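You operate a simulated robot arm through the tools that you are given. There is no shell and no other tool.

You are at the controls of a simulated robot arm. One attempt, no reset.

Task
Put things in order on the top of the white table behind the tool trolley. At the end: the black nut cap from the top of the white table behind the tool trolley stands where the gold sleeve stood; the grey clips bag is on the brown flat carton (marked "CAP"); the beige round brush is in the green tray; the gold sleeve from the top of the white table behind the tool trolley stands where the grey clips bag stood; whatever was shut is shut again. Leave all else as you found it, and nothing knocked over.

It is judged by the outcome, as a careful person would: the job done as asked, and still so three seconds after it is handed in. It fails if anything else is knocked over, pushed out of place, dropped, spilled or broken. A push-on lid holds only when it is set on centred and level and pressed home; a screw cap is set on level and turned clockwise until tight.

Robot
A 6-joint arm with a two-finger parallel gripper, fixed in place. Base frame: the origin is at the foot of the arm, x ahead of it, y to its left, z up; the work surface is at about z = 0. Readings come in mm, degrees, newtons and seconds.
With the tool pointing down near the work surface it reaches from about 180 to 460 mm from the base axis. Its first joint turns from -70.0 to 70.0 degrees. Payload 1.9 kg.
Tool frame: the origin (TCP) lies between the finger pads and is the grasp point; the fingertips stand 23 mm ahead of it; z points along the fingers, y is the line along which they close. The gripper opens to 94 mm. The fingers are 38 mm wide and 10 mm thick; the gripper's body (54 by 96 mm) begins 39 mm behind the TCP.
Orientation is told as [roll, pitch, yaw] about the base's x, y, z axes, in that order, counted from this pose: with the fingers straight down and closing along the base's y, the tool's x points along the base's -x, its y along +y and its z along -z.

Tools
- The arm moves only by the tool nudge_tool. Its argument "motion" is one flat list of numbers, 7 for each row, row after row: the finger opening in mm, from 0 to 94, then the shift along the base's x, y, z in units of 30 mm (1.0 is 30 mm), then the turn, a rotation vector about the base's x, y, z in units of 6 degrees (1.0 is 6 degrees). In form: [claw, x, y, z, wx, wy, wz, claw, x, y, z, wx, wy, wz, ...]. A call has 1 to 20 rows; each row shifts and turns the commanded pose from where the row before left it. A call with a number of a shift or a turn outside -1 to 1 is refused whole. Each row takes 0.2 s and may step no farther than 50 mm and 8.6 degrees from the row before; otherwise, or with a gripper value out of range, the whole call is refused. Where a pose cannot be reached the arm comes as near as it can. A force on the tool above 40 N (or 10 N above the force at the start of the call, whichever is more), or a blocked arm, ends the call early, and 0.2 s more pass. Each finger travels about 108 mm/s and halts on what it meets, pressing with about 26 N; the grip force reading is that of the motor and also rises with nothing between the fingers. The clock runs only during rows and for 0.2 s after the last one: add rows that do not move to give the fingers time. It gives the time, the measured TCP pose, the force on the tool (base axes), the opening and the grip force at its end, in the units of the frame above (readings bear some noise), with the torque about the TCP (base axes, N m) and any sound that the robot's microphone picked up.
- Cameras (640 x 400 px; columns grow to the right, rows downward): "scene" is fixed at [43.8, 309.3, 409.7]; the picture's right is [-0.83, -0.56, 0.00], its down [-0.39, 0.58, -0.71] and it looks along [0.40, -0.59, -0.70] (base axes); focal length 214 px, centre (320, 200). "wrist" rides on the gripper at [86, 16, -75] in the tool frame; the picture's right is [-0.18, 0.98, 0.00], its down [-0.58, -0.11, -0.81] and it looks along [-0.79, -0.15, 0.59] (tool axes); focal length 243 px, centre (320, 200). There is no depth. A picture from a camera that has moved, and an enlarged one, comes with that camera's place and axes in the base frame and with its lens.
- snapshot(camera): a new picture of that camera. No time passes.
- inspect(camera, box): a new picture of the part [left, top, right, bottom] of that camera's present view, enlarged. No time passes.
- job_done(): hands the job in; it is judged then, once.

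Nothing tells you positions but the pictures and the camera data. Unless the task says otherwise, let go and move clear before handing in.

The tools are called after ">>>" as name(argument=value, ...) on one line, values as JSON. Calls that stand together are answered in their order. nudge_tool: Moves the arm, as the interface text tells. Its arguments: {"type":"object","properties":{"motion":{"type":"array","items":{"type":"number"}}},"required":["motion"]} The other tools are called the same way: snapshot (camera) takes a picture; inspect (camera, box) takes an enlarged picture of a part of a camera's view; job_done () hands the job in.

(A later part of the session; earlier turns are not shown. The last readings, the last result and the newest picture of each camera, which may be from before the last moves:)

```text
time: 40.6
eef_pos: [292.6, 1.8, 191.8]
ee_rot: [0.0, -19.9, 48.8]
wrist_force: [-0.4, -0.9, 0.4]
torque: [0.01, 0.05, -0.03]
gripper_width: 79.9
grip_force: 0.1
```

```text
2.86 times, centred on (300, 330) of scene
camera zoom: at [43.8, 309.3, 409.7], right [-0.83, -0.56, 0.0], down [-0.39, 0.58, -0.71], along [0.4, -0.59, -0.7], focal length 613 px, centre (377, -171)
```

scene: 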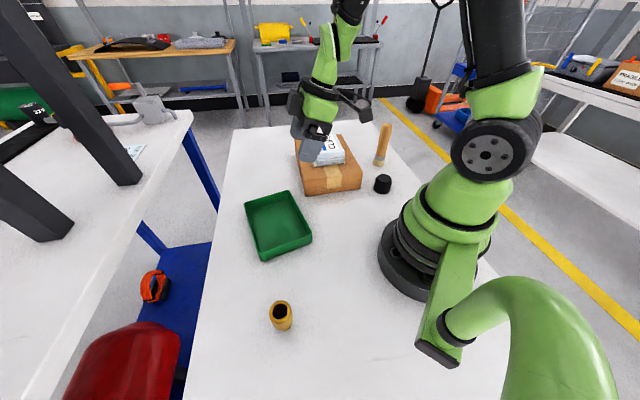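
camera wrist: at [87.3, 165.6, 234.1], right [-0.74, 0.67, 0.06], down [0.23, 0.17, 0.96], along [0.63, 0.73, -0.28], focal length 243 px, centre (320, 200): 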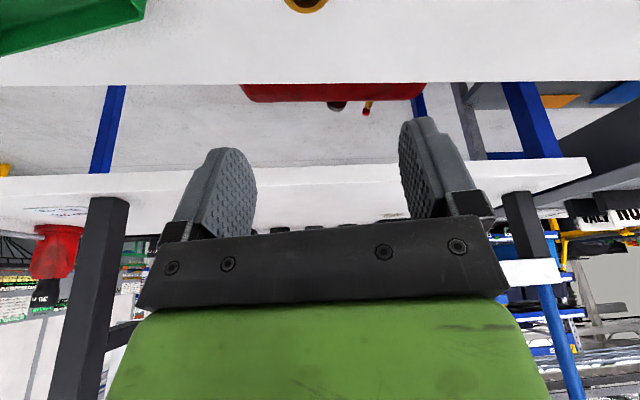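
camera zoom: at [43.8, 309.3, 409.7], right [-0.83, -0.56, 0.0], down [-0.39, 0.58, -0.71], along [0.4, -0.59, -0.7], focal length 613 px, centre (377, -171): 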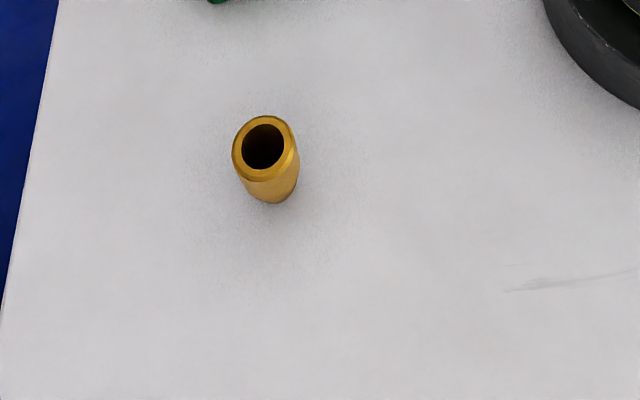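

The sleeve stands at about (158.6, 250), right where the bag was. I'll continue to above the cap.

>>> nudge_tool(motion=[80, -0.66, -0.83, 0, 0, 0, -0.174, 80, -0.66, -0.83, 0, 0, 0, -0.174, 80, -0.66, -0.83, 0, 0, 0, -0.174, 80, -0.66, -0.83, 0, 0, 0, -0.174, 80, -0.66, -0.83, 0, 0, 0, -0.174, 80, -0.66, -0.83, 0, 0, 0, -0.174, 80, -0.66, -0.83, 0, 0, 0, -0.174, 80, 0, 0, 0, 0, 0, 0])

>>> snapshot(camera="scene")

>>> snapshot(camera="wrist")

```text
time: 42.4
eef_pos: [153.0, -174.2, 194.1]
ee_rot: [0.0, -20.0, 41.7]
wrist_force: [0.5, 0.2, 0.4]
torque: [-0.01, 0.0, 0.01]
gripper_width: 79.9
grip_force: 0.1
```

```text
taken
```

scene: 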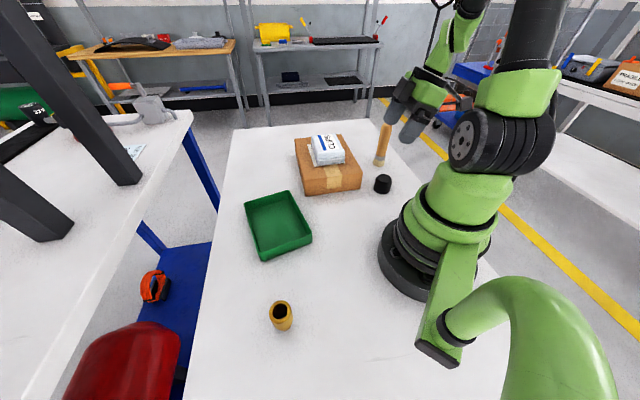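

```text
taken
camera wrist: at [62.5, -234.3, 234.0], right [-0.52, 0.85, 0.06], down [0.27, 0.1, 0.96], along [0.81, 0.52, -0.28], focal length 243 px, centre (320, 200)
```

wrist: 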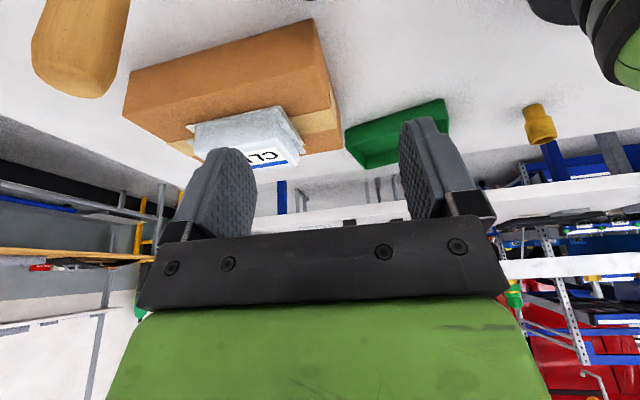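

The pose was reached and everything is clear. I'll descend to about z = 105 to bring the cap into view.

>>> nudge_tool(motion=[80, 0, 0, -0.8, 0, 0, 0, 80, 0, 0, -0.8, 0, 0, 0, 80, 0, 0, -0.7, 0, 0, 0, 80, 0, 0, -0.7, 0, 0, 0, 80, 0, 0, 0, 0, 0, 0])

>>> snapshot(camera="wrist")

>>> inspect(camera="scene", box=[340, 90, 480, 210])

```text
time: 43.6
eef_pos: [149.1, -174.5, 103.3]
ee_rot: [0.0, -20.0, 41.6]
wrist_force: [0.0, 1.0, 0.9]
torque: [0.0, 0.02, -0.02]
gripper_width: 79.9
grip_force: 0.0
```

```text
taken
camera wrist: at [60.1, -234.4, 143.0], right [-0.52, 0.85, 0.06], down [0.27, 0.1, 0.96], along [0.81, 0.52, -0.29], focal length 243 px, centre (320, 200)
```

wrist: 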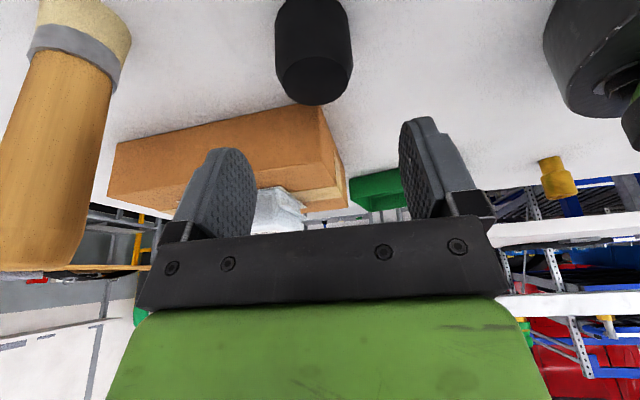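

```text
3.33 times, centred on (410, 150) of scene
camera zoom: at [43.8, 309.3, 409.7], right [-0.83, -0.56, 0.0], down [-0.39, 0.58, -0.71], along [0.4, -0.59, -0.7], focal length 715 px, centre (20, 367)
```

zoom: 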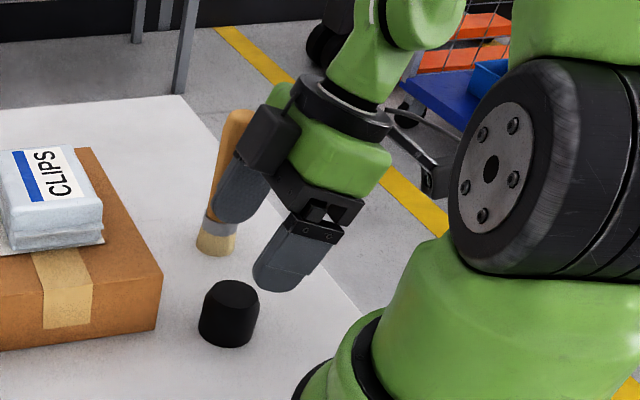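

The cap top reads about (154.5, -173), and the carton gap on the finger side is ample. I'll correct by a few millimetres and go lower with the fingers straddling it.

>>> nudge_tool(motion=[80, 0.12, 0.1, -0.3, 0, 0, 0, 80, 0, 0, -0.5, 0, 0, 0, 80, 0, 0, -0.4, 0, 0, 0, 80, 0, 0, 0, 0, 0, 0])

>>> snapshot(camera="wrist")

>>> inspect(camera="scene", box=[340, 110, 460, 210])

```text
time: 44.6
eef_pos: [161.6, -181.3, 75.6]
ee_rot: [0.1, -19.9, 41.5]
wrist_force: [0.0, 0.1, 0.1]
torque: [-0.01, 0.0, -0.02]
gripper_width: 79.9
grip_force: 0.2
out of reach, approached as far as the arm can: row 2, 3
```

```text
taken
camera wrist: at [71.0, -240.8, 115.3], right [-0.52, 0.85, 0.07], down [0.28, 0.1, 0.96], along [0.81, 0.52, -0.29], focal length 243 px, centre (320, 200)
```

wrist: 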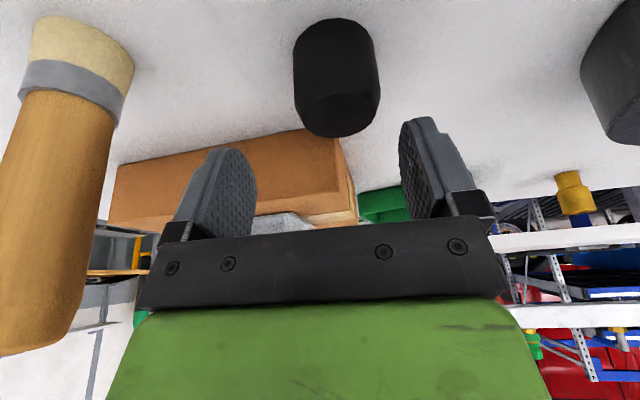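

```text
4.00 times, centred on (400, 160) of scene
camera zoom: at [43.8, 309.3, 409.7], right [-0.83, -0.56, 0.0], down [-0.39, 0.58, -0.71], along [0.4, -0.59, -0.7], focal length 858 px, centre (0, 360)
```

zoom: 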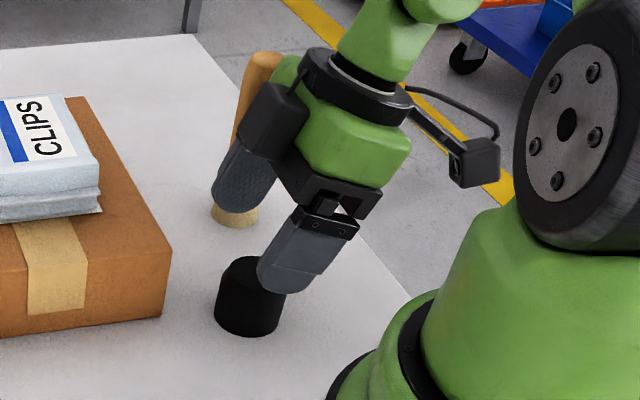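

The sideways tilt runs out of reach that close to the base. I'll pick the cap with the tool straight down instead, set it at a free middle spot and re-grip it tilted there. First I'll rise, then level and square the tool.

>>> nudge_tool(motion=[80, 0, 0, 0.6, 0, 0, 0, 80, 0, 0, 0.9, 0, 0, 0, 80, 0, 0, 0.9, 0, 0, 0, 80, 0, 0, 0.6, 0, 0, 0, 80, 0, 0, 0, 0, 0, 0])

>>> inspect(camera="scene", box=[340, 110, 460, 210])

```text
time: 45.8
eef_pos: [160.3, -178.9, 166.4]
ee_rot: [0.0, -20.0, 41.7]
wrist_force: [0.2, 0.0, 0.3]
torque: [-0.05, 0.01, -0.03]
gripper_width: 80.0
grip_force: 0.1
```

```text
4.00 times, centred on (400, 160) of scene
camera zoom: at [43.7, 309.3, 409.7], right [-0.83, -0.56, 0.0], down [-0.39, 0.58, -0.71], along [0.4, -0.59, -0.7], focal length 858 px, centre (0, 360)
```

zoom: 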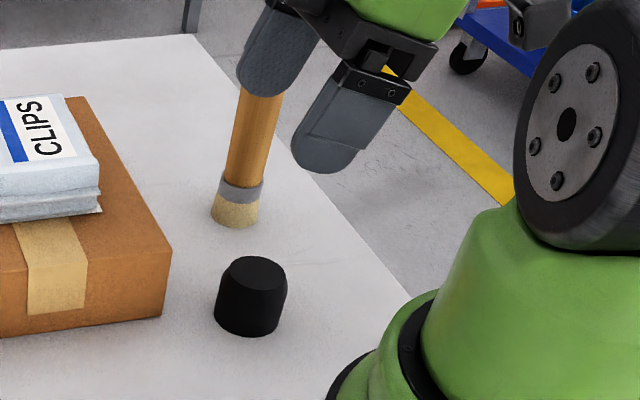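

The cap is undisturbed. I'll level the tool and turn it square to close along y.

>>> nudge_tool(motion=[80, 0, 0, 0, -0.552, 0.624, 0, 80, 0, 0, 0, -0.552, 0.624, 0, 80, 0, 0, 0, -0.552, 0.624, 0, 80, 0, 0, 0, -0.552, 0.624, 0, 80, 0, 0, 0, 0, 0, -0.865, 80, 0, 0, 0, 0, 0, -0.865, 80, 0, 0, 0, 0, 0, -0.865, 80, 0, 0, 0, 0, 0, -0.865, 80, 0, 0, 0, 0, 0, -0.865, 80, 0, 0, 0, 0, 0, -0.865, 80, -0.1, 0.1, 0, 0, 0, -0.865, 80, -0.1, 0.1, 0, 0, 0, -0.865, 80, 0, 0, 0, 0, 0, 0])

>>> snapshot(camera="wrist")

>>> snapshot(camera="scene")

```text
time: 48.6
eef_pos: [155.1, -175.1, 165.0]
ee_rot: [0.0, 0.0, 0.1]
wrist_force: [0.3, -0.3, 0.8]
torque: [0.05, 0.01, 0.01]
gripper_width: 79.6
grip_force: 0.1
```

```text
taken
camera wrist: at [68.7, -160.4, 239.2], right [0.18, 0.98, 0.0], down [0.58, -0.11, 0.81], along [0.79, -0.15, -0.59], focal length 243 px, centre (320, 200)
```

wrist: 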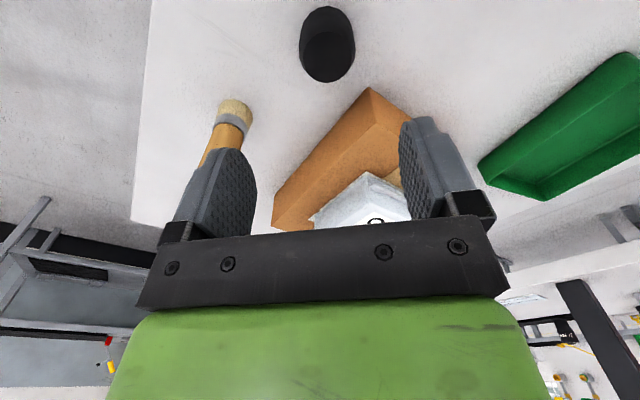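

```text
taken
```

scene: 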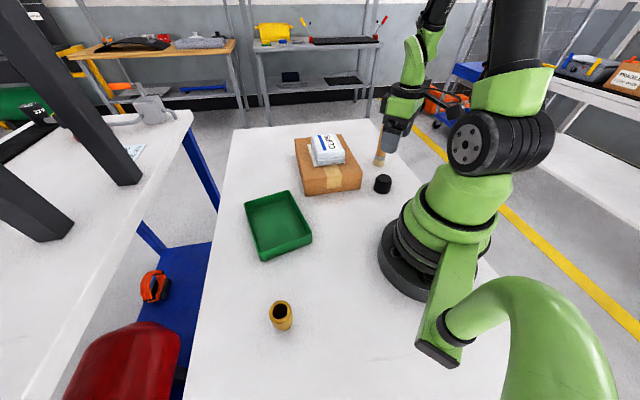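

The cap is in the wrist view. I'll enlarge it to fix its centre.

>>> inspect(camera="wrist", box=[270, 0, 390, 90])

```text
4.44 times, centred on (330, 45) of wrist
camera zoom: at [68.7, -160.4, 239.2], right [0.18, 0.98, 0.0], down [0.58, -0.11, 0.81], along [0.79, -0.15, -0.59], focal length 1078 px, centre (276, 889)
```

zoom: 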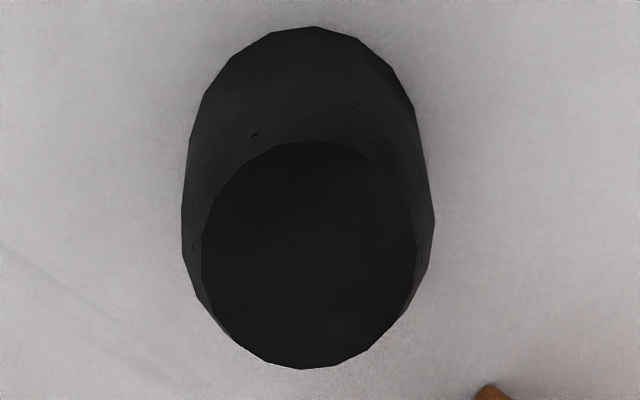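

The cap's centre is about (153, -171). I'll correct the lateral offset, descend to z of about 80, and check.

>>> nudge_tool(motion=[80, -0.07, 0.18, -0.7, 0, 0, 0, 80, 0, 0, -0.8, 0, 0, 0, 80, 0, 0, -0.8, 0, 0, 0, 80, 0, 0, -0.5, 0, 0, 0, 80, 0, 0, 0, 0, 0, 0])

>>> snapshot(camera="wrist")

```text
time: 49.8
eef_pos: [151.9, -169.8, 81.7]
ee_rot: [0.0, 0.0, 0.0]
wrist_force: [0.5, -0.5, 0.1]
torque: [0.01, 0.02, 0.0]
gripper_width: 79.9
grip_force: 0.0
```

```text
taken
camera wrist: at [65.6, -154.6, 154.6], right [0.18, 0.98, 0.0], down [0.58, -0.11, 0.81], along [0.79, -0.15, -0.59], focal length 243 px, centre (320, 200)
```

wrist: 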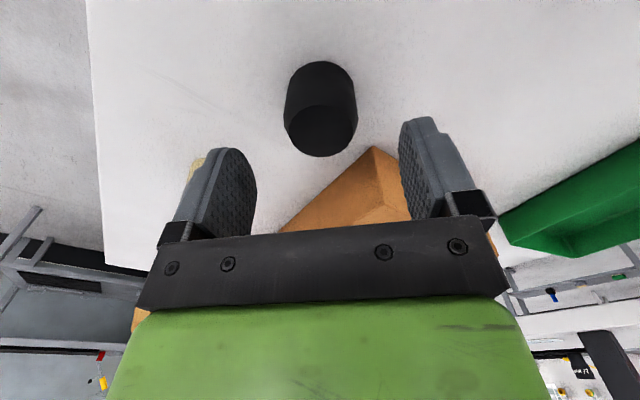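

It is well centred. I'm going down to grasp height.

>>> nudge_tool(motion=[80, 0, 0, -0.6, 0, 0, 0, 80, 0, 0, -0.6, 0, 0, 0, 80, 0, 0, -0.4, 0, 0, 0, 80, 0, 0, -0.15, 0, 0, 0, 80, 0, 0, 0, 0, 0, 0])

>>> snapshot(camera="wrist")

>>> inspect(camera="scene", box=[340, 110, 460, 210])

```text
time: 51.0
eef_pos: [152.5, -168.1, 29.3]
ee_rot: [0.0, -0.1, 0.0]
wrist_force: [-0.1, 0.2, 0.9]
torque: [-0.01, 0.01, 0.03]
gripper_width: 80.1
grip_force: 0.0
```

```text
taken
camera wrist: at [66.6, -153.7, 102.4], right [0.18, 0.98, 0.0], down [0.58, -0.11, 0.81], along [0.79, -0.15, -0.59], focal length 243 px, centre (320, 200)
```

wrist: 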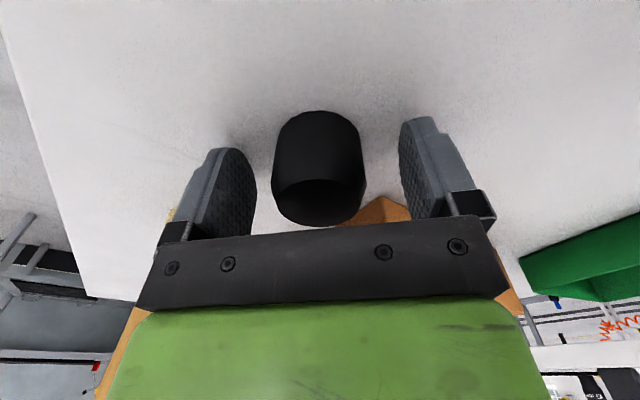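

```text
4.00 times, centred on (400, 160) of scene
camera zoom: at [43.8, 309.3, 409.7], right [-0.83, -0.56, 0.0], down [-0.39, 0.58, -0.71], along [0.4, -0.59, -0.7], focal length 858 px, centre (0, 360)
```

zoom: 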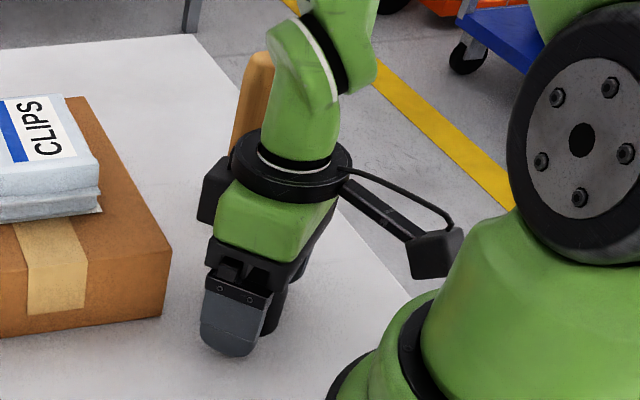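

The cap is centred between the pads. I'm closing slowly.

>>> nudge_tool(motion=[66, 0, 0, 0, 0, 0, 0, 56, 0, 0, 0, 0, 0, 0, 52, 0, 0, 0, 0, 0, 0, 48, 0, 0, 0, 0, 0, 0, 45, 0, 0, 0, 0, 0, 0, 42, 0, 0, 0, 0, 0, 0, 36, 0, 0, 0, 0, 0, 0, 32, 0, 0, 0, 0, 0, 0, 32, 0, 0, 0, 0, 0, 0])

>>> snapshot(camera="wrist")

```text
time: 53.0
eef_pos: [151.6, -167.5, 28.5]
ee_rot: [0.0, -0.1, 0.0]
wrist_force: [0.7, -0.3, -0.4]
torque: [-0.03, 0.0, -0.04]
gripper_width: 48.8
grip_force: 25.7
```

```text
taken
camera wrist: at [66.5, -153.7, 102.5], right [0.18, 0.98, 0.0], down [0.58, -0.11, 0.81], along [0.79, -0.15, -0.59], focal length 243 px, centre (320, 200)
```

wrist: 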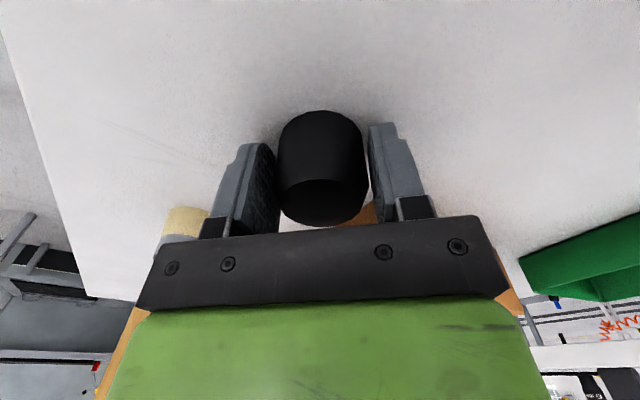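

The cap is gripped. I'll lift it and carry it to the free middle spot near (430, -20).

>>> nudge_tool(motion=[32, 0, 0, 0.2, 0, 0, 0, 32, 0, 0, 0.5, 0, 0, 0, 32, 0, 0, 0.8, 0, 0, 0, 32, 0, 0, 0.9, 0, 0, 0, 32, 0, 0, 0.9, 0, 0, 0, 32, 0, 0, 0.9, 0, 0, 0, 32, 0, 0, 0.8, 0, 0, 0, 32, 0, 0, 0, 0, 0, 0])

>>> snapshot(camera="wrist")

>>> snapshot(camera="scene")

```text
time: 54.8
eef_pos: [153.0, -169.3, 179.2]
ee_rot: [-0.1, 0.1, 0.2]
wrist_force: [-0.1, -0.1, -0.9]
torque: [-0.03, -0.02, -0.01]
gripper_width: 48.6
grip_force: 25.6
```

```text
taken
camera wrist: at [66.6, -154.9, 253.9], right [0.18, 0.98, 0.0], down [0.58, -0.11, 0.81], along [0.79, -0.15, -0.59], focal length 243 px, centre (320, 200)
```

wrist: 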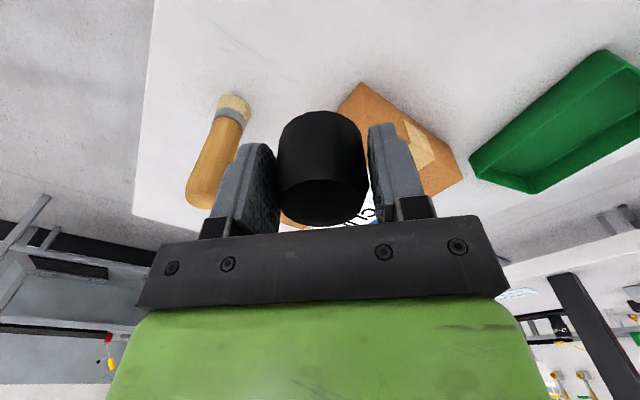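

```text
taken
```

scene: 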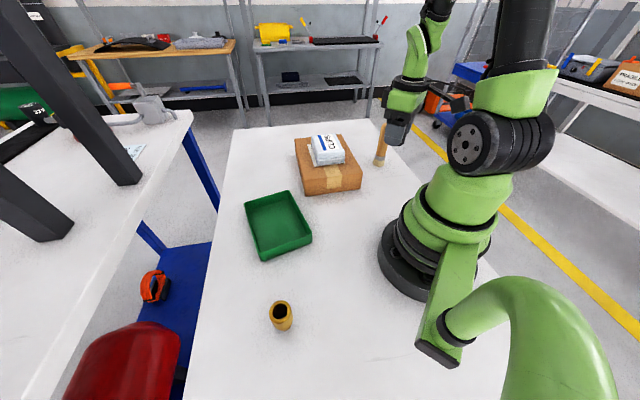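

The cap is held level, and I'm carrying it over.

>>> nudge_tool(motion=[32, 0.925, 0.5, 0, 0, 0, 0, 32, 0.925, 0.5, 0, 0, 0, 0, 32, 0.925, 0.5, 0, 0, 0, 0, 32, 0.925, 0.5, 0, 0, 0, 0, 32, 0.925, 0.5, 0, 0, 0, 0, 32, 0.925, 0.5, 0, 0, 0, 0, 32, 0.925, 0.5, 0, 0, 0, 0, 32, 0.925, 0.5, 0, 0, 0, 0, 32, 0.925, 0.5, 0, 0, 0, 0, 32, 0.925, 0.5, 0, 0, 0, 0, 32, 0, 0, 0, 0, 0, 0])

>>> snapshot(camera="wrist")

>>> snapshot(camera="scene")

```text
time: 57.2
eef_pos: [430.4, -17.9, 180.0]
ee_rot: [-0.1, 0.0, 0.0]
wrist_force: [0.2, -0.5, 0.0]
torque: [0.0, 0.0, -0.01]
gripper_width: 48.5
grip_force: 25.7
```

```text
taken
camera wrist: at [344.3, -3.7, 254.4], right [0.18, 0.98, 0.0], down [0.58, -0.11, 0.81], along [0.79, -0.15, -0.59], focal length 243 px, centre (320, 200)
```

wrist: 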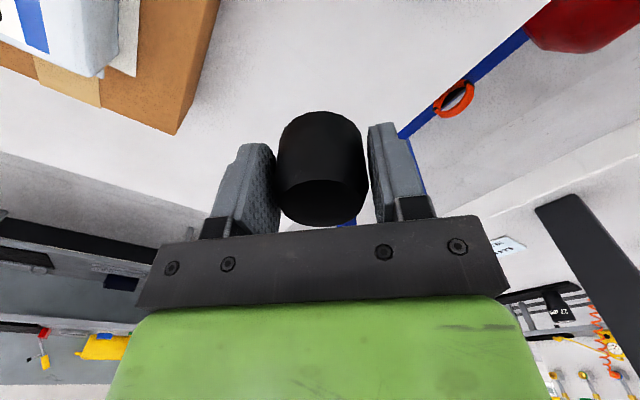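

```text
taken
```

scene: 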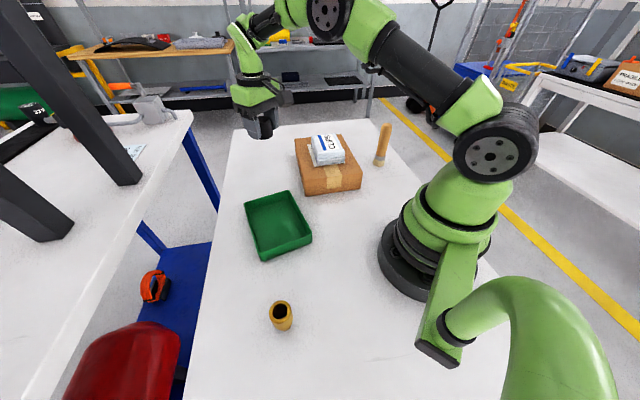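

It's over the free spot. I'll lower it nearly to the table.

>>> nudge_tool(motion=[32, 0, 0, -0.8, 0, 0, 0, 32, 0, 0, -0.8, 0, 0, 0, 32, 0, 0, -0.8, 0, 0, 0, 32, 0, 0, -0.8, 0, 0, 0, 32, 0, 0, -0.8, 0, 0, 0, 32, 0, 0, -0.6, 0, 0, 0, 32, 0, 0, -0.3, 0, 0, 0, 32, 0, 0, 0, 0, 0, 0])

>>> snapshot(camera="wrist")

```text
time: 59.0
eef_pos: [430.7, -20.5, 32.2]
ee_rot: [0.1, 0.0, 0.0]
wrist_force: [-0.1, 0.6, -0.3]
torque: [-0.03, 0.01, 0.0]
gripper_width: 48.4
grip_force: 26.2
```

```text
taken
camera wrist: at [344.2, -5.5, 106.4], right [0.18, 0.98, 0.0], down [0.58, -0.11, 0.81], along [0.79, -0.15, -0.59], focal length 243 px, centre (320, 200)
```

wrist: 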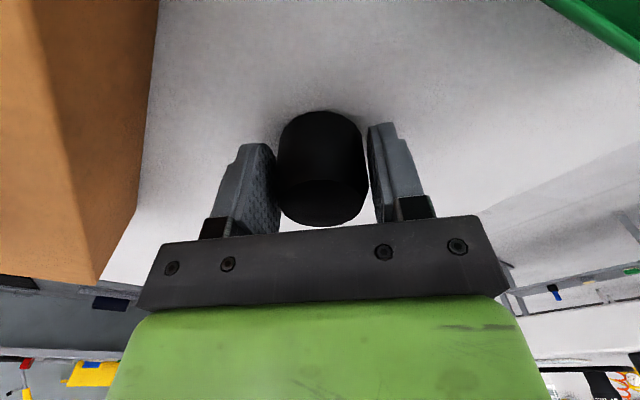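

>>> nudge_tool(motion=[32, 0, 0, -0.04, 0, 0, 0, 32, 0, 0, -0.04, 0, 0, 0, 32, 0, 0, -0.02, 0, 0, 0, 32, 0, 0, 0, 0, 0, 0])

```text
time: 60.0
eef_pos: [430.4, -19.9, 29.2]
ee_rot: [0.0, -0.1, 0.0]
wrist_force: [0.1, -1.0, -0.2]
torque: [0.02, -0.01, -0.03]
gripper_width: 48.3
grip_force: 25.5
```

>>> nudge_tool(motion=[32, 0, 0, -0.02, 0, 0, 0, 32, 0, 0, -0.02, 0, 0, 0, 32, 0, 0, 0, 0, 0, 0])

```text
time: 60.8
eef_pos: [429.7, -19.9, 28.8]
ee_rot: [0.1, -0.1, -0.1]
wrist_force: [0.2, -0.5, 1.8]
torque: [-0.07, -0.03, 0.03]
gripper_width: 48.5
grip_force: 26.1
```

>>> nudge_tool(motion=[32, 0, 0, -0.02, 0, 0, 0, 32, 0, 0, 0, 0, 0, 0])

```text
time: 61.4
eef_pos: [431.6, -19.4, 28.8]
ee_rot: [0.1, 0.0, -0.1]
wrist_force: [-3.9, 0.5, 16.3]
torque: [0.1, 0.17, 0.12]
gripper_width: 48.0
grip_force: 26.1
```

The cap is on the table. I'll ease off, open slowly, and rise.

>>> nudge_tool(motion=[32, 0, 0, 0.015, 0, 0, 0, 48, 0, 0, 0, 0, 0, 0, 51, 0, 0, 0, 0, 0, 0, 56, 0, 0, 0, 0, 0, 0, 66, 0, 0, 0, 0, 0, 0, 80, 0, 0, 0, 0, 0, 0, 80, 0, 0, 0, 0, 0, 0, 80, 0, 0, 0.4, 0, 0, 0, 80, 0, 0, 0.8, 0, 0, 0, 80, 0, 0, 0.8, 0, 0, 0, 80, 0, 0, 0.8, 0, 0, 0, 80, 0, 0, 0, 0, 0, 0])

>>> snapshot(camera="wrist")

>>> snapshot(camera="scene")

```text
time: 64.0
eef_pos: [429.0, -19.8, 110.0]
ee_rot: [0.0, 0.0, 0.0]
wrist_force: [0.0, -0.1, -0.1]
torque: [0.03, -0.01, 0.01]
gripper_width: 79.7
grip_force: 0.1
```

```text
taken
camera wrist: at [342.7, -5.5, 184.3], right [0.18, 0.98, 0.0], down [0.58, -0.11, 0.81], along [0.79, -0.15, -0.59], focal length 243 px, centre (320, 200)
```

wrist: 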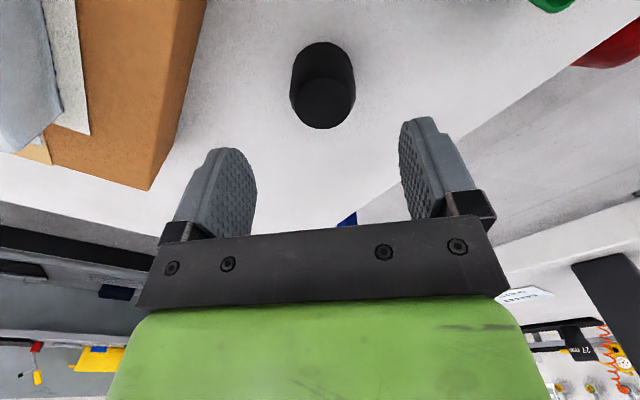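

```text
taken
```

scene: 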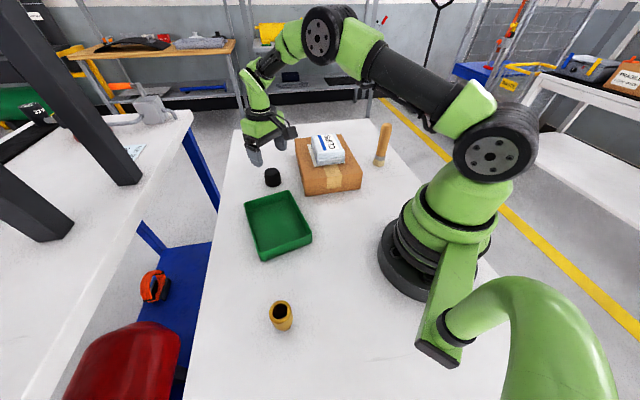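

The cap stands at the middle spot. Before re-gripping, I'll tilt 20° with the empty gripper and check that the sleeve's old place is reachable at low height.

>>> nudge_tool(motion=[80, 0, 0, 0, 0, -0.833, 0, 80, 0, 0, 0, 0, -0.833, 0, 80, 0, 0, 0, 0, -0.833, 0, 80, 0, 0, 0, 0, -0.833, 0, 80, 0.7, 0.5, 0, 0, 0, 0, 80, 0.7, 0.5, 0, 0, 0, 0, 80, 0.77, 0.57, 0, 0, 0, 0, 80, 0, 0, 0, 0, 0, 0])

```text
time: 65.8
eef_pos: [494.8, 27.0, 111.1]
ee_rot: [-0.1, -20.0, 0.1]
wrist_force: [-0.7, 0.2, 0.0]
torque: [0.0, -0.02, 0.0]
gripper_width: 79.8
grip_force: 0.0
```

>>> nudge_tool(motion=[80, 0, 0, -0.7, 0, 0, 0, 80, 0, 0, -0.7, 0, 0, 0, 80, 0, 0, -0.7, 0, 0, 0, 80, 0, 0, -0.4, 0, 0, 0, 80, 0, 0, -0.1, 0, 0, 0, 80, 0, 0, 0, 0, 0, 0])

>>> snapshot(camera="wrist")

```text
time: 67.2
eef_pos: [494.4, 27.2, 33.4]
ee_rot: [0.0, -20.0, -0.1]
wrist_force: [-0.2, 0.5, 0.0]
torque: [0.0, -0.03, 0.02]
gripper_width: 79.9
grip_force: 0.1
```

```text
taken
camera wrist: at [389.2, 42.6, 73.3], right [0.17, 0.98, 0.06], down [0.27, -0.11, 0.96], along [0.95, -0.15, -0.28], focal length 243 px, centre (320, 200)
```

wrist: 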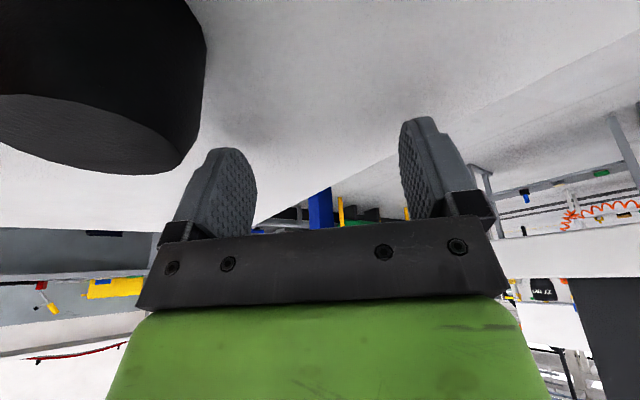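

The spot is reachable at low height with this tilt. I'm going back up and over the cap to re-grip it.

>>> nudge_tool(motion=[80, 0, 0, 0.5, 0, 0, 0, 80, 0, 0, 0.7, 0, 0, 0, 80, 0, 0, 0.7, 0, 0, 0, 80, 0, 0, 0.6, 0, 0, 0, 80, -0.7, -0.5, 0, 0, 0, 0, 80, -0.7, -0.5, 0, 0, 0, 0, 80, -0.77, -0.57, 0, 0, 0, 0, 80, 0, 0, 0, 0, 0, 0])

>>> snapshot(camera="wrist")

>>> inspect(camera="scene", box=[230, 120, 310, 200])

```text
time: 69.0
eef_pos: [430.7, -20.2, 107.5]
ee_rot: [0.0, -20.1, 0.1]
wrist_force: [-0.3, 1.0, -0.2]
torque: [0.01, 0.02, 0.0]
gripper_width: 80.1
grip_force: 0.0
```

```text
taken
camera wrist: at [323.6, -6.1, 147.2], right [0.17, 0.98, 0.06], down [0.27, -0.11, 0.96], along [0.95, -0.15, -0.28], focal length 243 px, centre (320, 200)
```

wrist: 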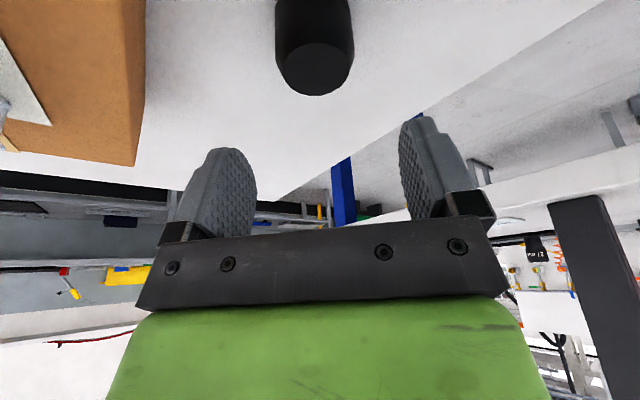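

```text
5.00 times, centred on (270, 160) of scene
camera zoom: at [43.7, 309.3, 409.7], right [-0.83, -0.56, 0.0], down [-0.39, 0.58, -0.71], along [0.4, -0.59, -0.7], focal length 1072 px, centre (570, 400)
```

zoom: 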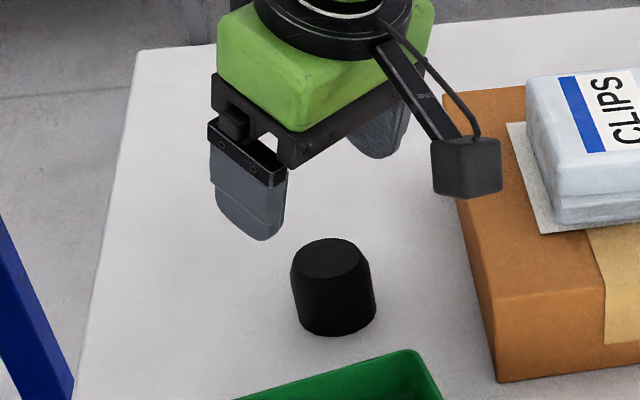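

The cap's centre (about 431, -20.5) is in line with the fingers. I'm descending to grasp it tilted.

>>> nudge_tool(motion=[80, 0, 0, -0.7, 0, 0, 0, 80, 0, 0, -0.7, 0, 0, 0, 80, 0, 0, -0.6, 0, 0, 0, 80, 0, 0, -0.35, 0, 0, 0, 80, 0, 0, -0.13, 0, 0, 0, 80, 0, 0, 0, 0, 0, 0])

>>> snapshot(camera="wrist")

```text
time: 70.4
eef_pos: [431.3, -20.2, 33.9]
ee_rot: [0.0, -20.0, 0.0]
wrist_force: [0.0, 0.6, 0.3]
torque: [0.02, 0.0, -0.01]
gripper_width: 79.8
grip_force: 0.0
```

```text
taken
camera wrist: at [324.8, -5.8, 73.8], right [0.17, 0.98, 0.06], down [0.27, -0.11, 0.96], along [0.95, -0.15, -0.28], focal length 243 px, centre (320, 200)
```

wrist: 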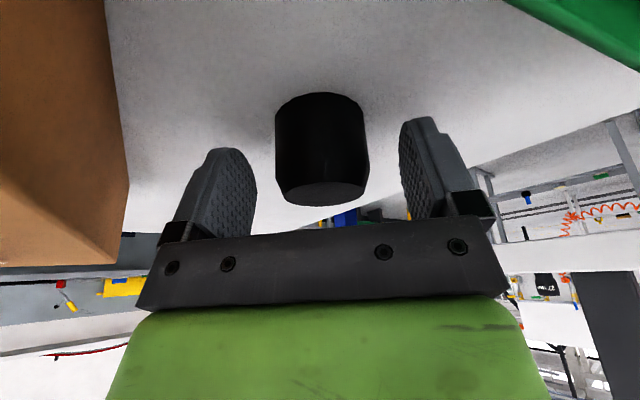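

The cap is centred. I'm closing on it.

>>> nudge_tool(motion=[66, 0, 0, 0, 0, 0, 0, 56, 0, 0, 0, 0, 0, 0, 52, 0, 0, 0, 0, 0, 0, 48, 0, 0, 0, 0, 0, 0, 45, 0, 0, 0, 0, 0, 0, 42, 0, 0, 0, 0, 0, 0, 36, 0, 0, 0, 0, 0, 0, 32, 0, 0, 0, 0, 0, 0, 32, 0, 0, 0, 0, 0, 0])

>>> snapshot(camera="wrist")

```text
time: 72.4
eef_pos: [431.2, -20.6, 34.0]
ee_rot: [0.0, -20.0, 0.0]
wrist_force: [-0.3, 0.0, 0.9]
torque: [-0.04, -0.04, 0.03]
gripper_width: 44.2
grip_force: 26.1
```

```text
taken
camera wrist: at [324.9, -5.9, 74.0], right [0.17, 0.98, 0.06], down [0.27, -0.11, 0.96], along [0.95, -0.15, -0.28], focal length 243 px, centre (320, 200)
```

wrist: 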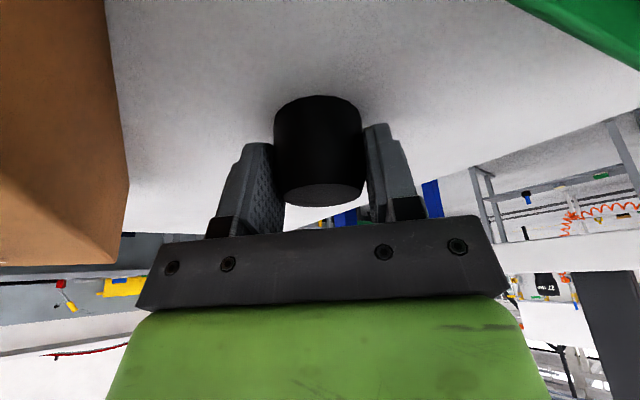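

The grip reads 44 mm. I'll look closely to be sure the cap hasn't tipped before lifting.

>>> inspect(camera="wrist", box=[240, 70, 400, 230])

>>> inspect(camera="scene", box=[240, 140, 300, 200])

```text
2.50 times, centred on (320, 150) of wrist
camera zoom: at [324.9, -5.9, 74.0], right [0.17, 0.98, 0.06], down [0.27, -0.11, 0.96], along [0.95, -0.15, -0.28], focal length 606 px, centre (320, 325)
```

zoom: 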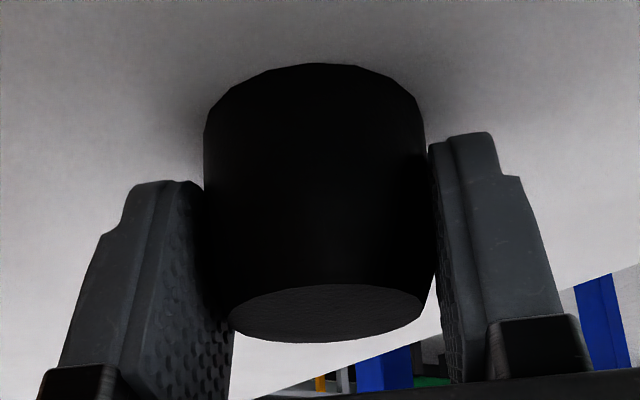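

```text
6.67 times, centred on (270, 170) of scene
camera zoom: at [43.7, 309.3, 409.7], right [-0.83, -0.56, 0.0], down [-0.39, 0.58, -0.71], along [0.4, -0.59, -0.7], focal length 1430 px, centre (653, 400)
```

zoom: 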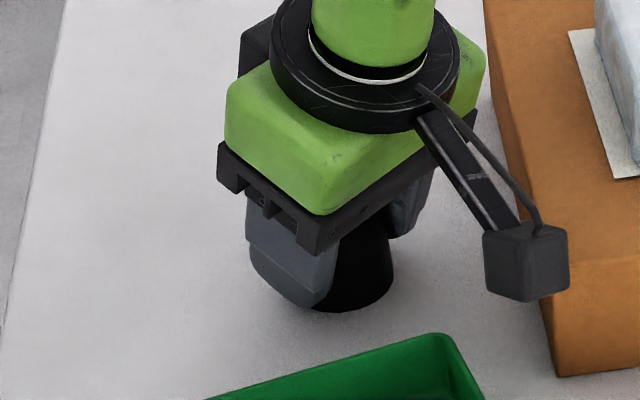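

The cap looks upright and square on the table. I'll lift it and carry it to the sleeve's old spot at (494.5, 27.5).

>>> nudge_tool(motion=[32, 0, 0, 0.15, 0, 0, 0, 32, 0, 0, 0.4, 0, 0, 0, 32, 0, 0, 0.6, 0, 0, 0, 32, 0, 0, 0.7, 0, 0, 0, 32, 0.5, 0.4, 0.3, 0, 0, 0, 32, 0.6, 0.4, 0, 0, 0, 0, 32, 0.6, 0.4, 0, 0, 0, 0, 32, 0.41, 0.4, 0, 0, 0, 0, 32, 0, 0, 0, 0, 0, 0])

>>> snapshot(camera="wrist")

>>> inspect(camera="scene", box=[200, 90, 300, 190])

```text
time: 74.4
eef_pos: [494.7, 30.0, 98.4]
ee_rot: [0.1, -19.9, 0.0]
wrist_force: [-0.3, 0.0, -0.2]
torque: [-0.01, 0.01, 0.0]
gripper_width: 44.2
grip_force: 26.5
```

```text
taken
camera wrist: at [387.6, 44.0, 138.3], right [0.17, 0.98, 0.06], down [0.27, -0.11, 0.96], along [0.95, -0.15, -0.28], focal length 243 px, centre (320, 200)
```

wrist: 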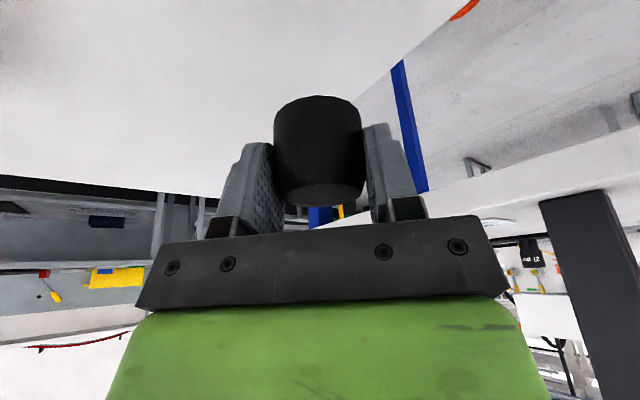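

```text
4.00 times, centred on (250, 140) of scene
camera zoom: at [43.8, 309.3, 409.7], right [-0.83, -0.56, 0.0], down [-0.39, 0.58, -0.71], along [0.4, -0.59, -0.7], focal length 858 px, centre (600, 440)
```

zoom: 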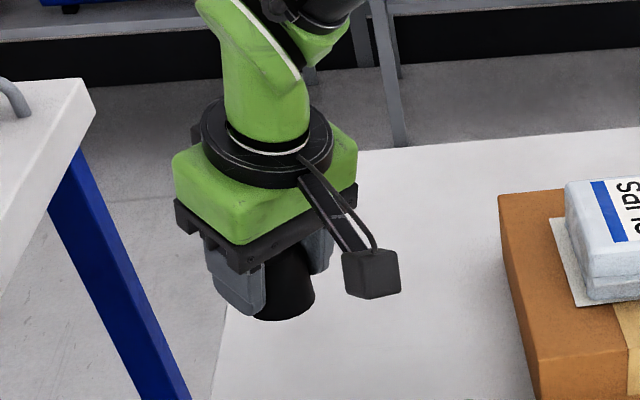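

The cap is held steady over the spot at (494, 28). I'm lowering it nearly to the table.

>>> nudge_tool(motion=[32, 0, 0, -0.6, 0, 0, 0, 32, 0, 0, -0.6, 0, 0, 0, 32, 0, 0, -0.5, 0, 0, 0, 32, 0, 0, -0.3, 0, 0, 0, 32, 0, 0, 0, 0, 0, 0])

>>> snapshot(camera="wrist")

```text
time: 75.6
eef_pos: [493.5, 28.0, 39.4]
ee_rot: [0.1, -20.1, 0.0]
wrist_force: [0.1, 0.0, -0.4]
torque: [0.0, -0.02, 0.01]
gripper_width: 43.9
grip_force: 26.6
```

```text
taken
camera wrist: at [387.0, 43.3, 78.7], right [0.17, 0.98, 0.06], down [0.27, -0.11, 0.96], along [0.95, -0.15, -0.28], focal length 243 px, centre (320, 200)
```

wrist: 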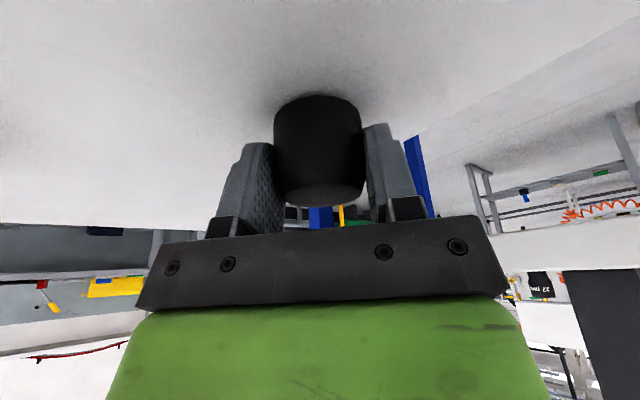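

I'm lowering in fine steps until contact.

>>> nudge_tool(motion=[32, 0.02, 0, -0.05, 0, 0, 0, 32, 0, 0, -0.05, 0, 0, 0, 32, 0, 0, -0.03, 0, 0, 0, 32, 0, 0, 0, 0, 0, 0])

```text
time: 76.6
eef_pos: [493.2, 28.4, 35.0]
ee_rot: [0.0, -20.1, 0.0]
wrist_force: [-0.4, -0.4, -0.1]
torque: [0.02, -0.01, -0.01]
gripper_width: 44.1
grip_force: 25.8
```

>>> nudge_tool(motion=[32, 0, 0, -0.03, 0, 0, 0, 32, 0, 0, -0.02, 0, 0, 0, 32, 0, 0, 0, 0, 0, 0])

```text
time: 77.4
eef_pos: [494.1, 28.4, 33.1]
ee_rot: [0.1, -20.1, 0.1]
wrist_force: [-2.7, 1.6, 10.8]
torque: [-0.01, 0.17, 0.03]
gripper_width: 44.5
grip_force: 25.8
```

Contact at the same height as the grasp. I'll open slowly and rise.

>>> nudge_tool(motion=[44, 0, 0, 0, 0, 0, 0, 47, 0, 0, 0, 0, 0, 0, 50, 0, 0, 0, 0, 0, 0, 54, 0, 0, 0, 0, 0, 0, 62, 0, 0, 0, 0, 0, 0, 76, 0, 0, 0, 0, 0, 0, 80, 0, 0, 0, 0, 0, 0, 80, 0, 0, 0.3, 0, 0, 0, 80, 0, 0, 0.6, 0, 0, 0, 80, 0, 0, 0.8, 0, 0, 0, 80, 0, 0, 0.8, 0, 0, 0, 80, 0, 0, 0, 0, 0, 0])

>>> snapshot(camera="wrist")

>>> inspect(camera="scene", box=[200, 110, 300, 210])

```text
time: 80.0
eef_pos: [494.2, 29.1, 109.9]
ee_rot: [-0.1, -20.0, 0.0]
wrist_force: [-0.8, 0.6, -0.5]
torque: [0.0, 0.03, 0.02]
gripper_width: 80.0
grip_force: 0.1
```

```text
taken
camera wrist: at [388.2, 43.6, 149.8], right [0.17, 0.98, 0.06], down [0.27, -0.11, 0.96], along [0.95, -0.15, -0.28], focal length 243 px, centre (320, 200)
```

wrist: 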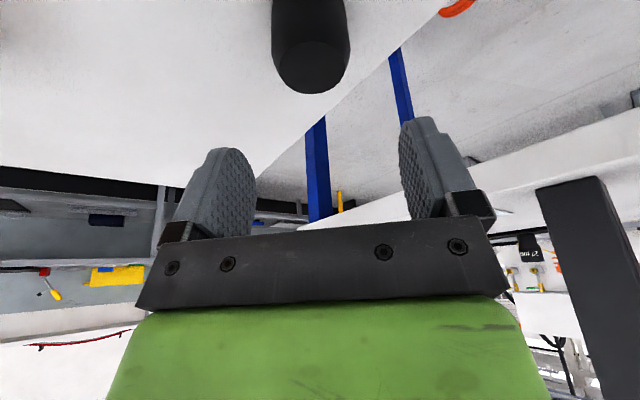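

```text
4.00 times, centred on (250, 160) of scene
camera zoom: at [43.7, 309.3, 409.7], right [-0.83, -0.56, 0.0], down [-0.39, 0.58, -0.71], along [0.4, -0.59, -0.7], focal length 858 px, centre (600, 360)
```

zoom: 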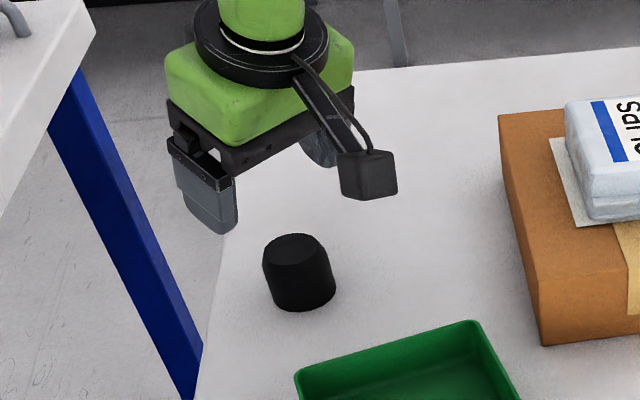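

The cap is standing. I'll move up and back, then verify its position against the sleeve's original.

>>> nudge_tool(motion=[80, -0.3, 0, 0.8, 0, 0.6, 0, 80, -0.7, -0.3, 0.8, 0, 0.9, 0, 80, -0.8, -0.4, 0.6, 0, 0.9, 0, 80, -0.8, -0.4, 0.2, 0, 0.93, 0, 80, 0, 0, 0, 0, 0, 0])

>>> inspect(camera="scene", box=[220, 150, 280, 200])

>>> snapshot(camera="scene")

```text
time: 81.2
eef_pos: [414.6, -3.7, 181.7]
ee_rot: [-0.1, 0.0, 0.0]
wrist_force: [-0.6, 0.2, 0.0]
torque: [0.02, -0.01, -0.02]
gripper_width: 80.0
grip_force: 0.1
```

```text
8.00 times, centred on (250, 175) of scene
camera zoom: at [43.7, 309.3, 409.7], right [-0.83, -0.56, 0.0], down [-0.39, 0.58, -0.71], along [0.4, -0.59, -0.7], focal length 1716 px, centre (880, 400)
```

zoom: 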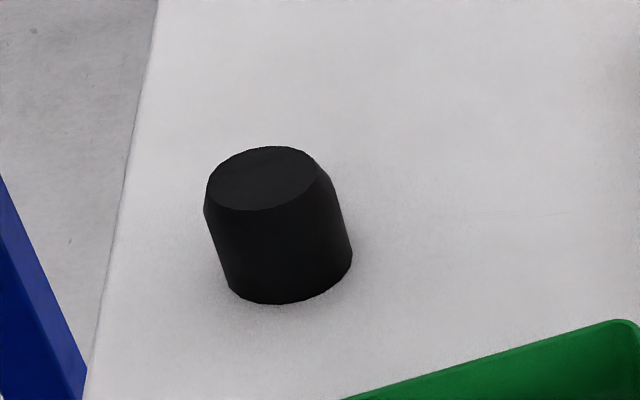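

```text
taken
```

scene: 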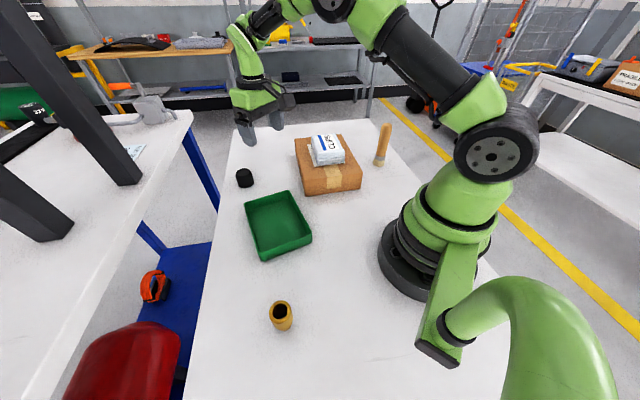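

The cap stands within about 2 mm of where the sleeve was. Now the brush: I'll move high above it at about (211, -284).

>>> nudge_tool(motion=[80, -0.564, -0.778, 0.1, 0, 0, 0, 80, -0.564, -0.778, 0.1, 0, 0, 0, 80, -0.564, -0.778, 0.1, 0, 0, 0, 80, -0.564, -0.778, 0, 0, 0, 0, 80, -0.564, -0.778, 0, 0, 0, 0, 80, -0.564, -0.778, 0, 0, 0, 0, 80, -0.564, -0.778, 0, 0, 0, 0, 80, -0.564, -0.778, 0, 0, 0, 0, 80, -0.564, -0.778, 0, 0, 0, 0, 80, -0.564, -0.778, 0, 0, 0, 0, 80, -0.564, -0.778, 0, 0, 0, 0, 80, -0.564, -0.778, 0, 0, 0, 0, 80, 0, 0, 0, 0, 0, 0])

>>> snapshot(camera="wrist")

>>> inspect(camera="scene", box=[340, 70, 460, 200])

```text
time: 84.0
eef_pos: [212.7, -284.0, 188.4]
ee_rot: [-0.1, 0.0, 0.2]
wrist_force: [0.1, -0.4, -0.3]
torque: [0.02, -0.02, 0.04]
gripper_width: 80.2
grip_force: 0.2
```

```text
taken
camera wrist: at [127.7, -269.5, 261.7], right [0.18, 0.98, 0.0], down [0.58, -0.11, 0.81], along [0.79, -0.15, -0.59], focal length 243 px, centre (320, 200)
```

wrist: 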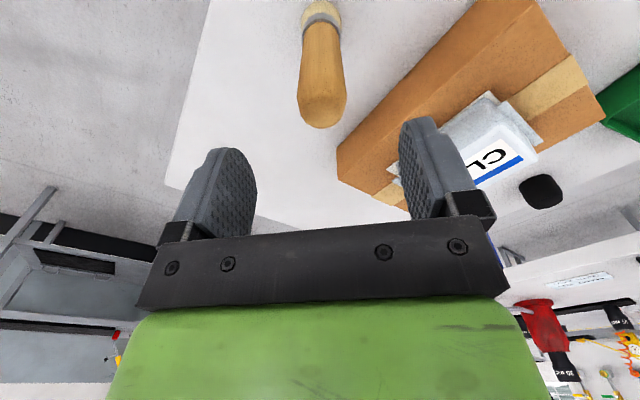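

```text
3.08 times, centred on (400, 135) of scene
camera zoom: at [43.7, 309.3, 409.7], right [-0.83, -0.56, 0.0], down [-0.39, 0.58, -0.71], along [0.4, -0.59, -0.7], focal length 660 px, centre (74, 400)
```

zoom: 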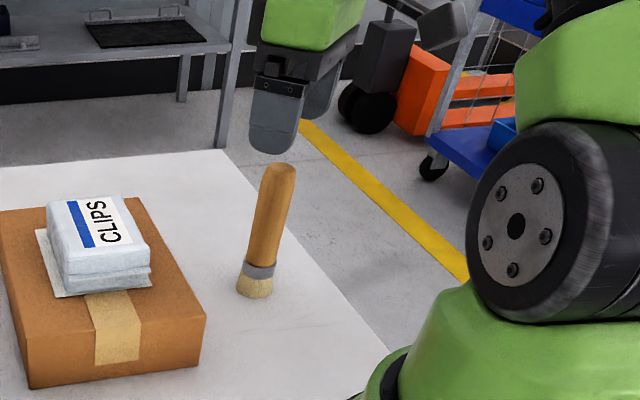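

The brush axis is about (208.5, -283.5). I'll shift slightly and descend around its handle to z of about 107.

>>> nudge_tool(motion=[80, -0.15, 0.06, 0, 0, 0, 0, 80, 0, 0, -0.6, 0, 0, 0, 80, 0, 0, -0.7, 0, 0, 0, 80, 0, 0, -0.7, 0, 0, 0, 80, 0, 0, -0.5, 0, 0, 0, 80, 0, 0, 0, 0, 0, 0])

>>> snapshot(camera="wrist")

>>> inspect(camera="scene", box=[340, 70, 460, 200])

```text
time: 85.4
eef_pos: [209.1, -282.6, 114.6]
ee_rot: [0.1, -0.1, 0.0]
wrist_force: [0.3, 0.0, -0.4]
torque: [0.0, 0.0, 0.01]
gripper_width: 79.9
grip_force: 0.1
```

```text
taken
camera wrist: at [122.5, -267.4, 188.3], right [0.18, 0.98, 0.0], down [0.58, -0.11, 0.81], along [0.79, -0.15, -0.59], focal length 243 px, centre (320, 200)
```

wrist: 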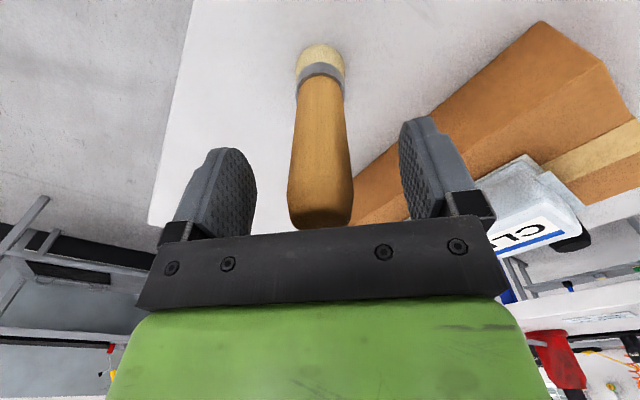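

```text
3.08 times, centred on (400, 135) of scene
camera zoom: at [43.8, 309.3, 409.7], right [-0.83, -0.56, 0.0], down [-0.39, 0.58, -0.71], along [0.4, -0.59, -0.7], focal length 660 px, centre (74, 400)
```

zoom: 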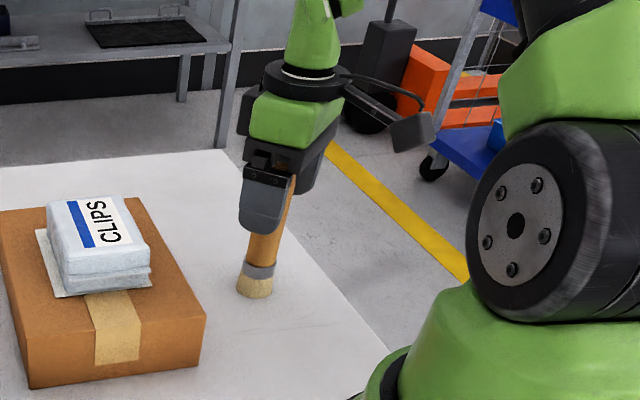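

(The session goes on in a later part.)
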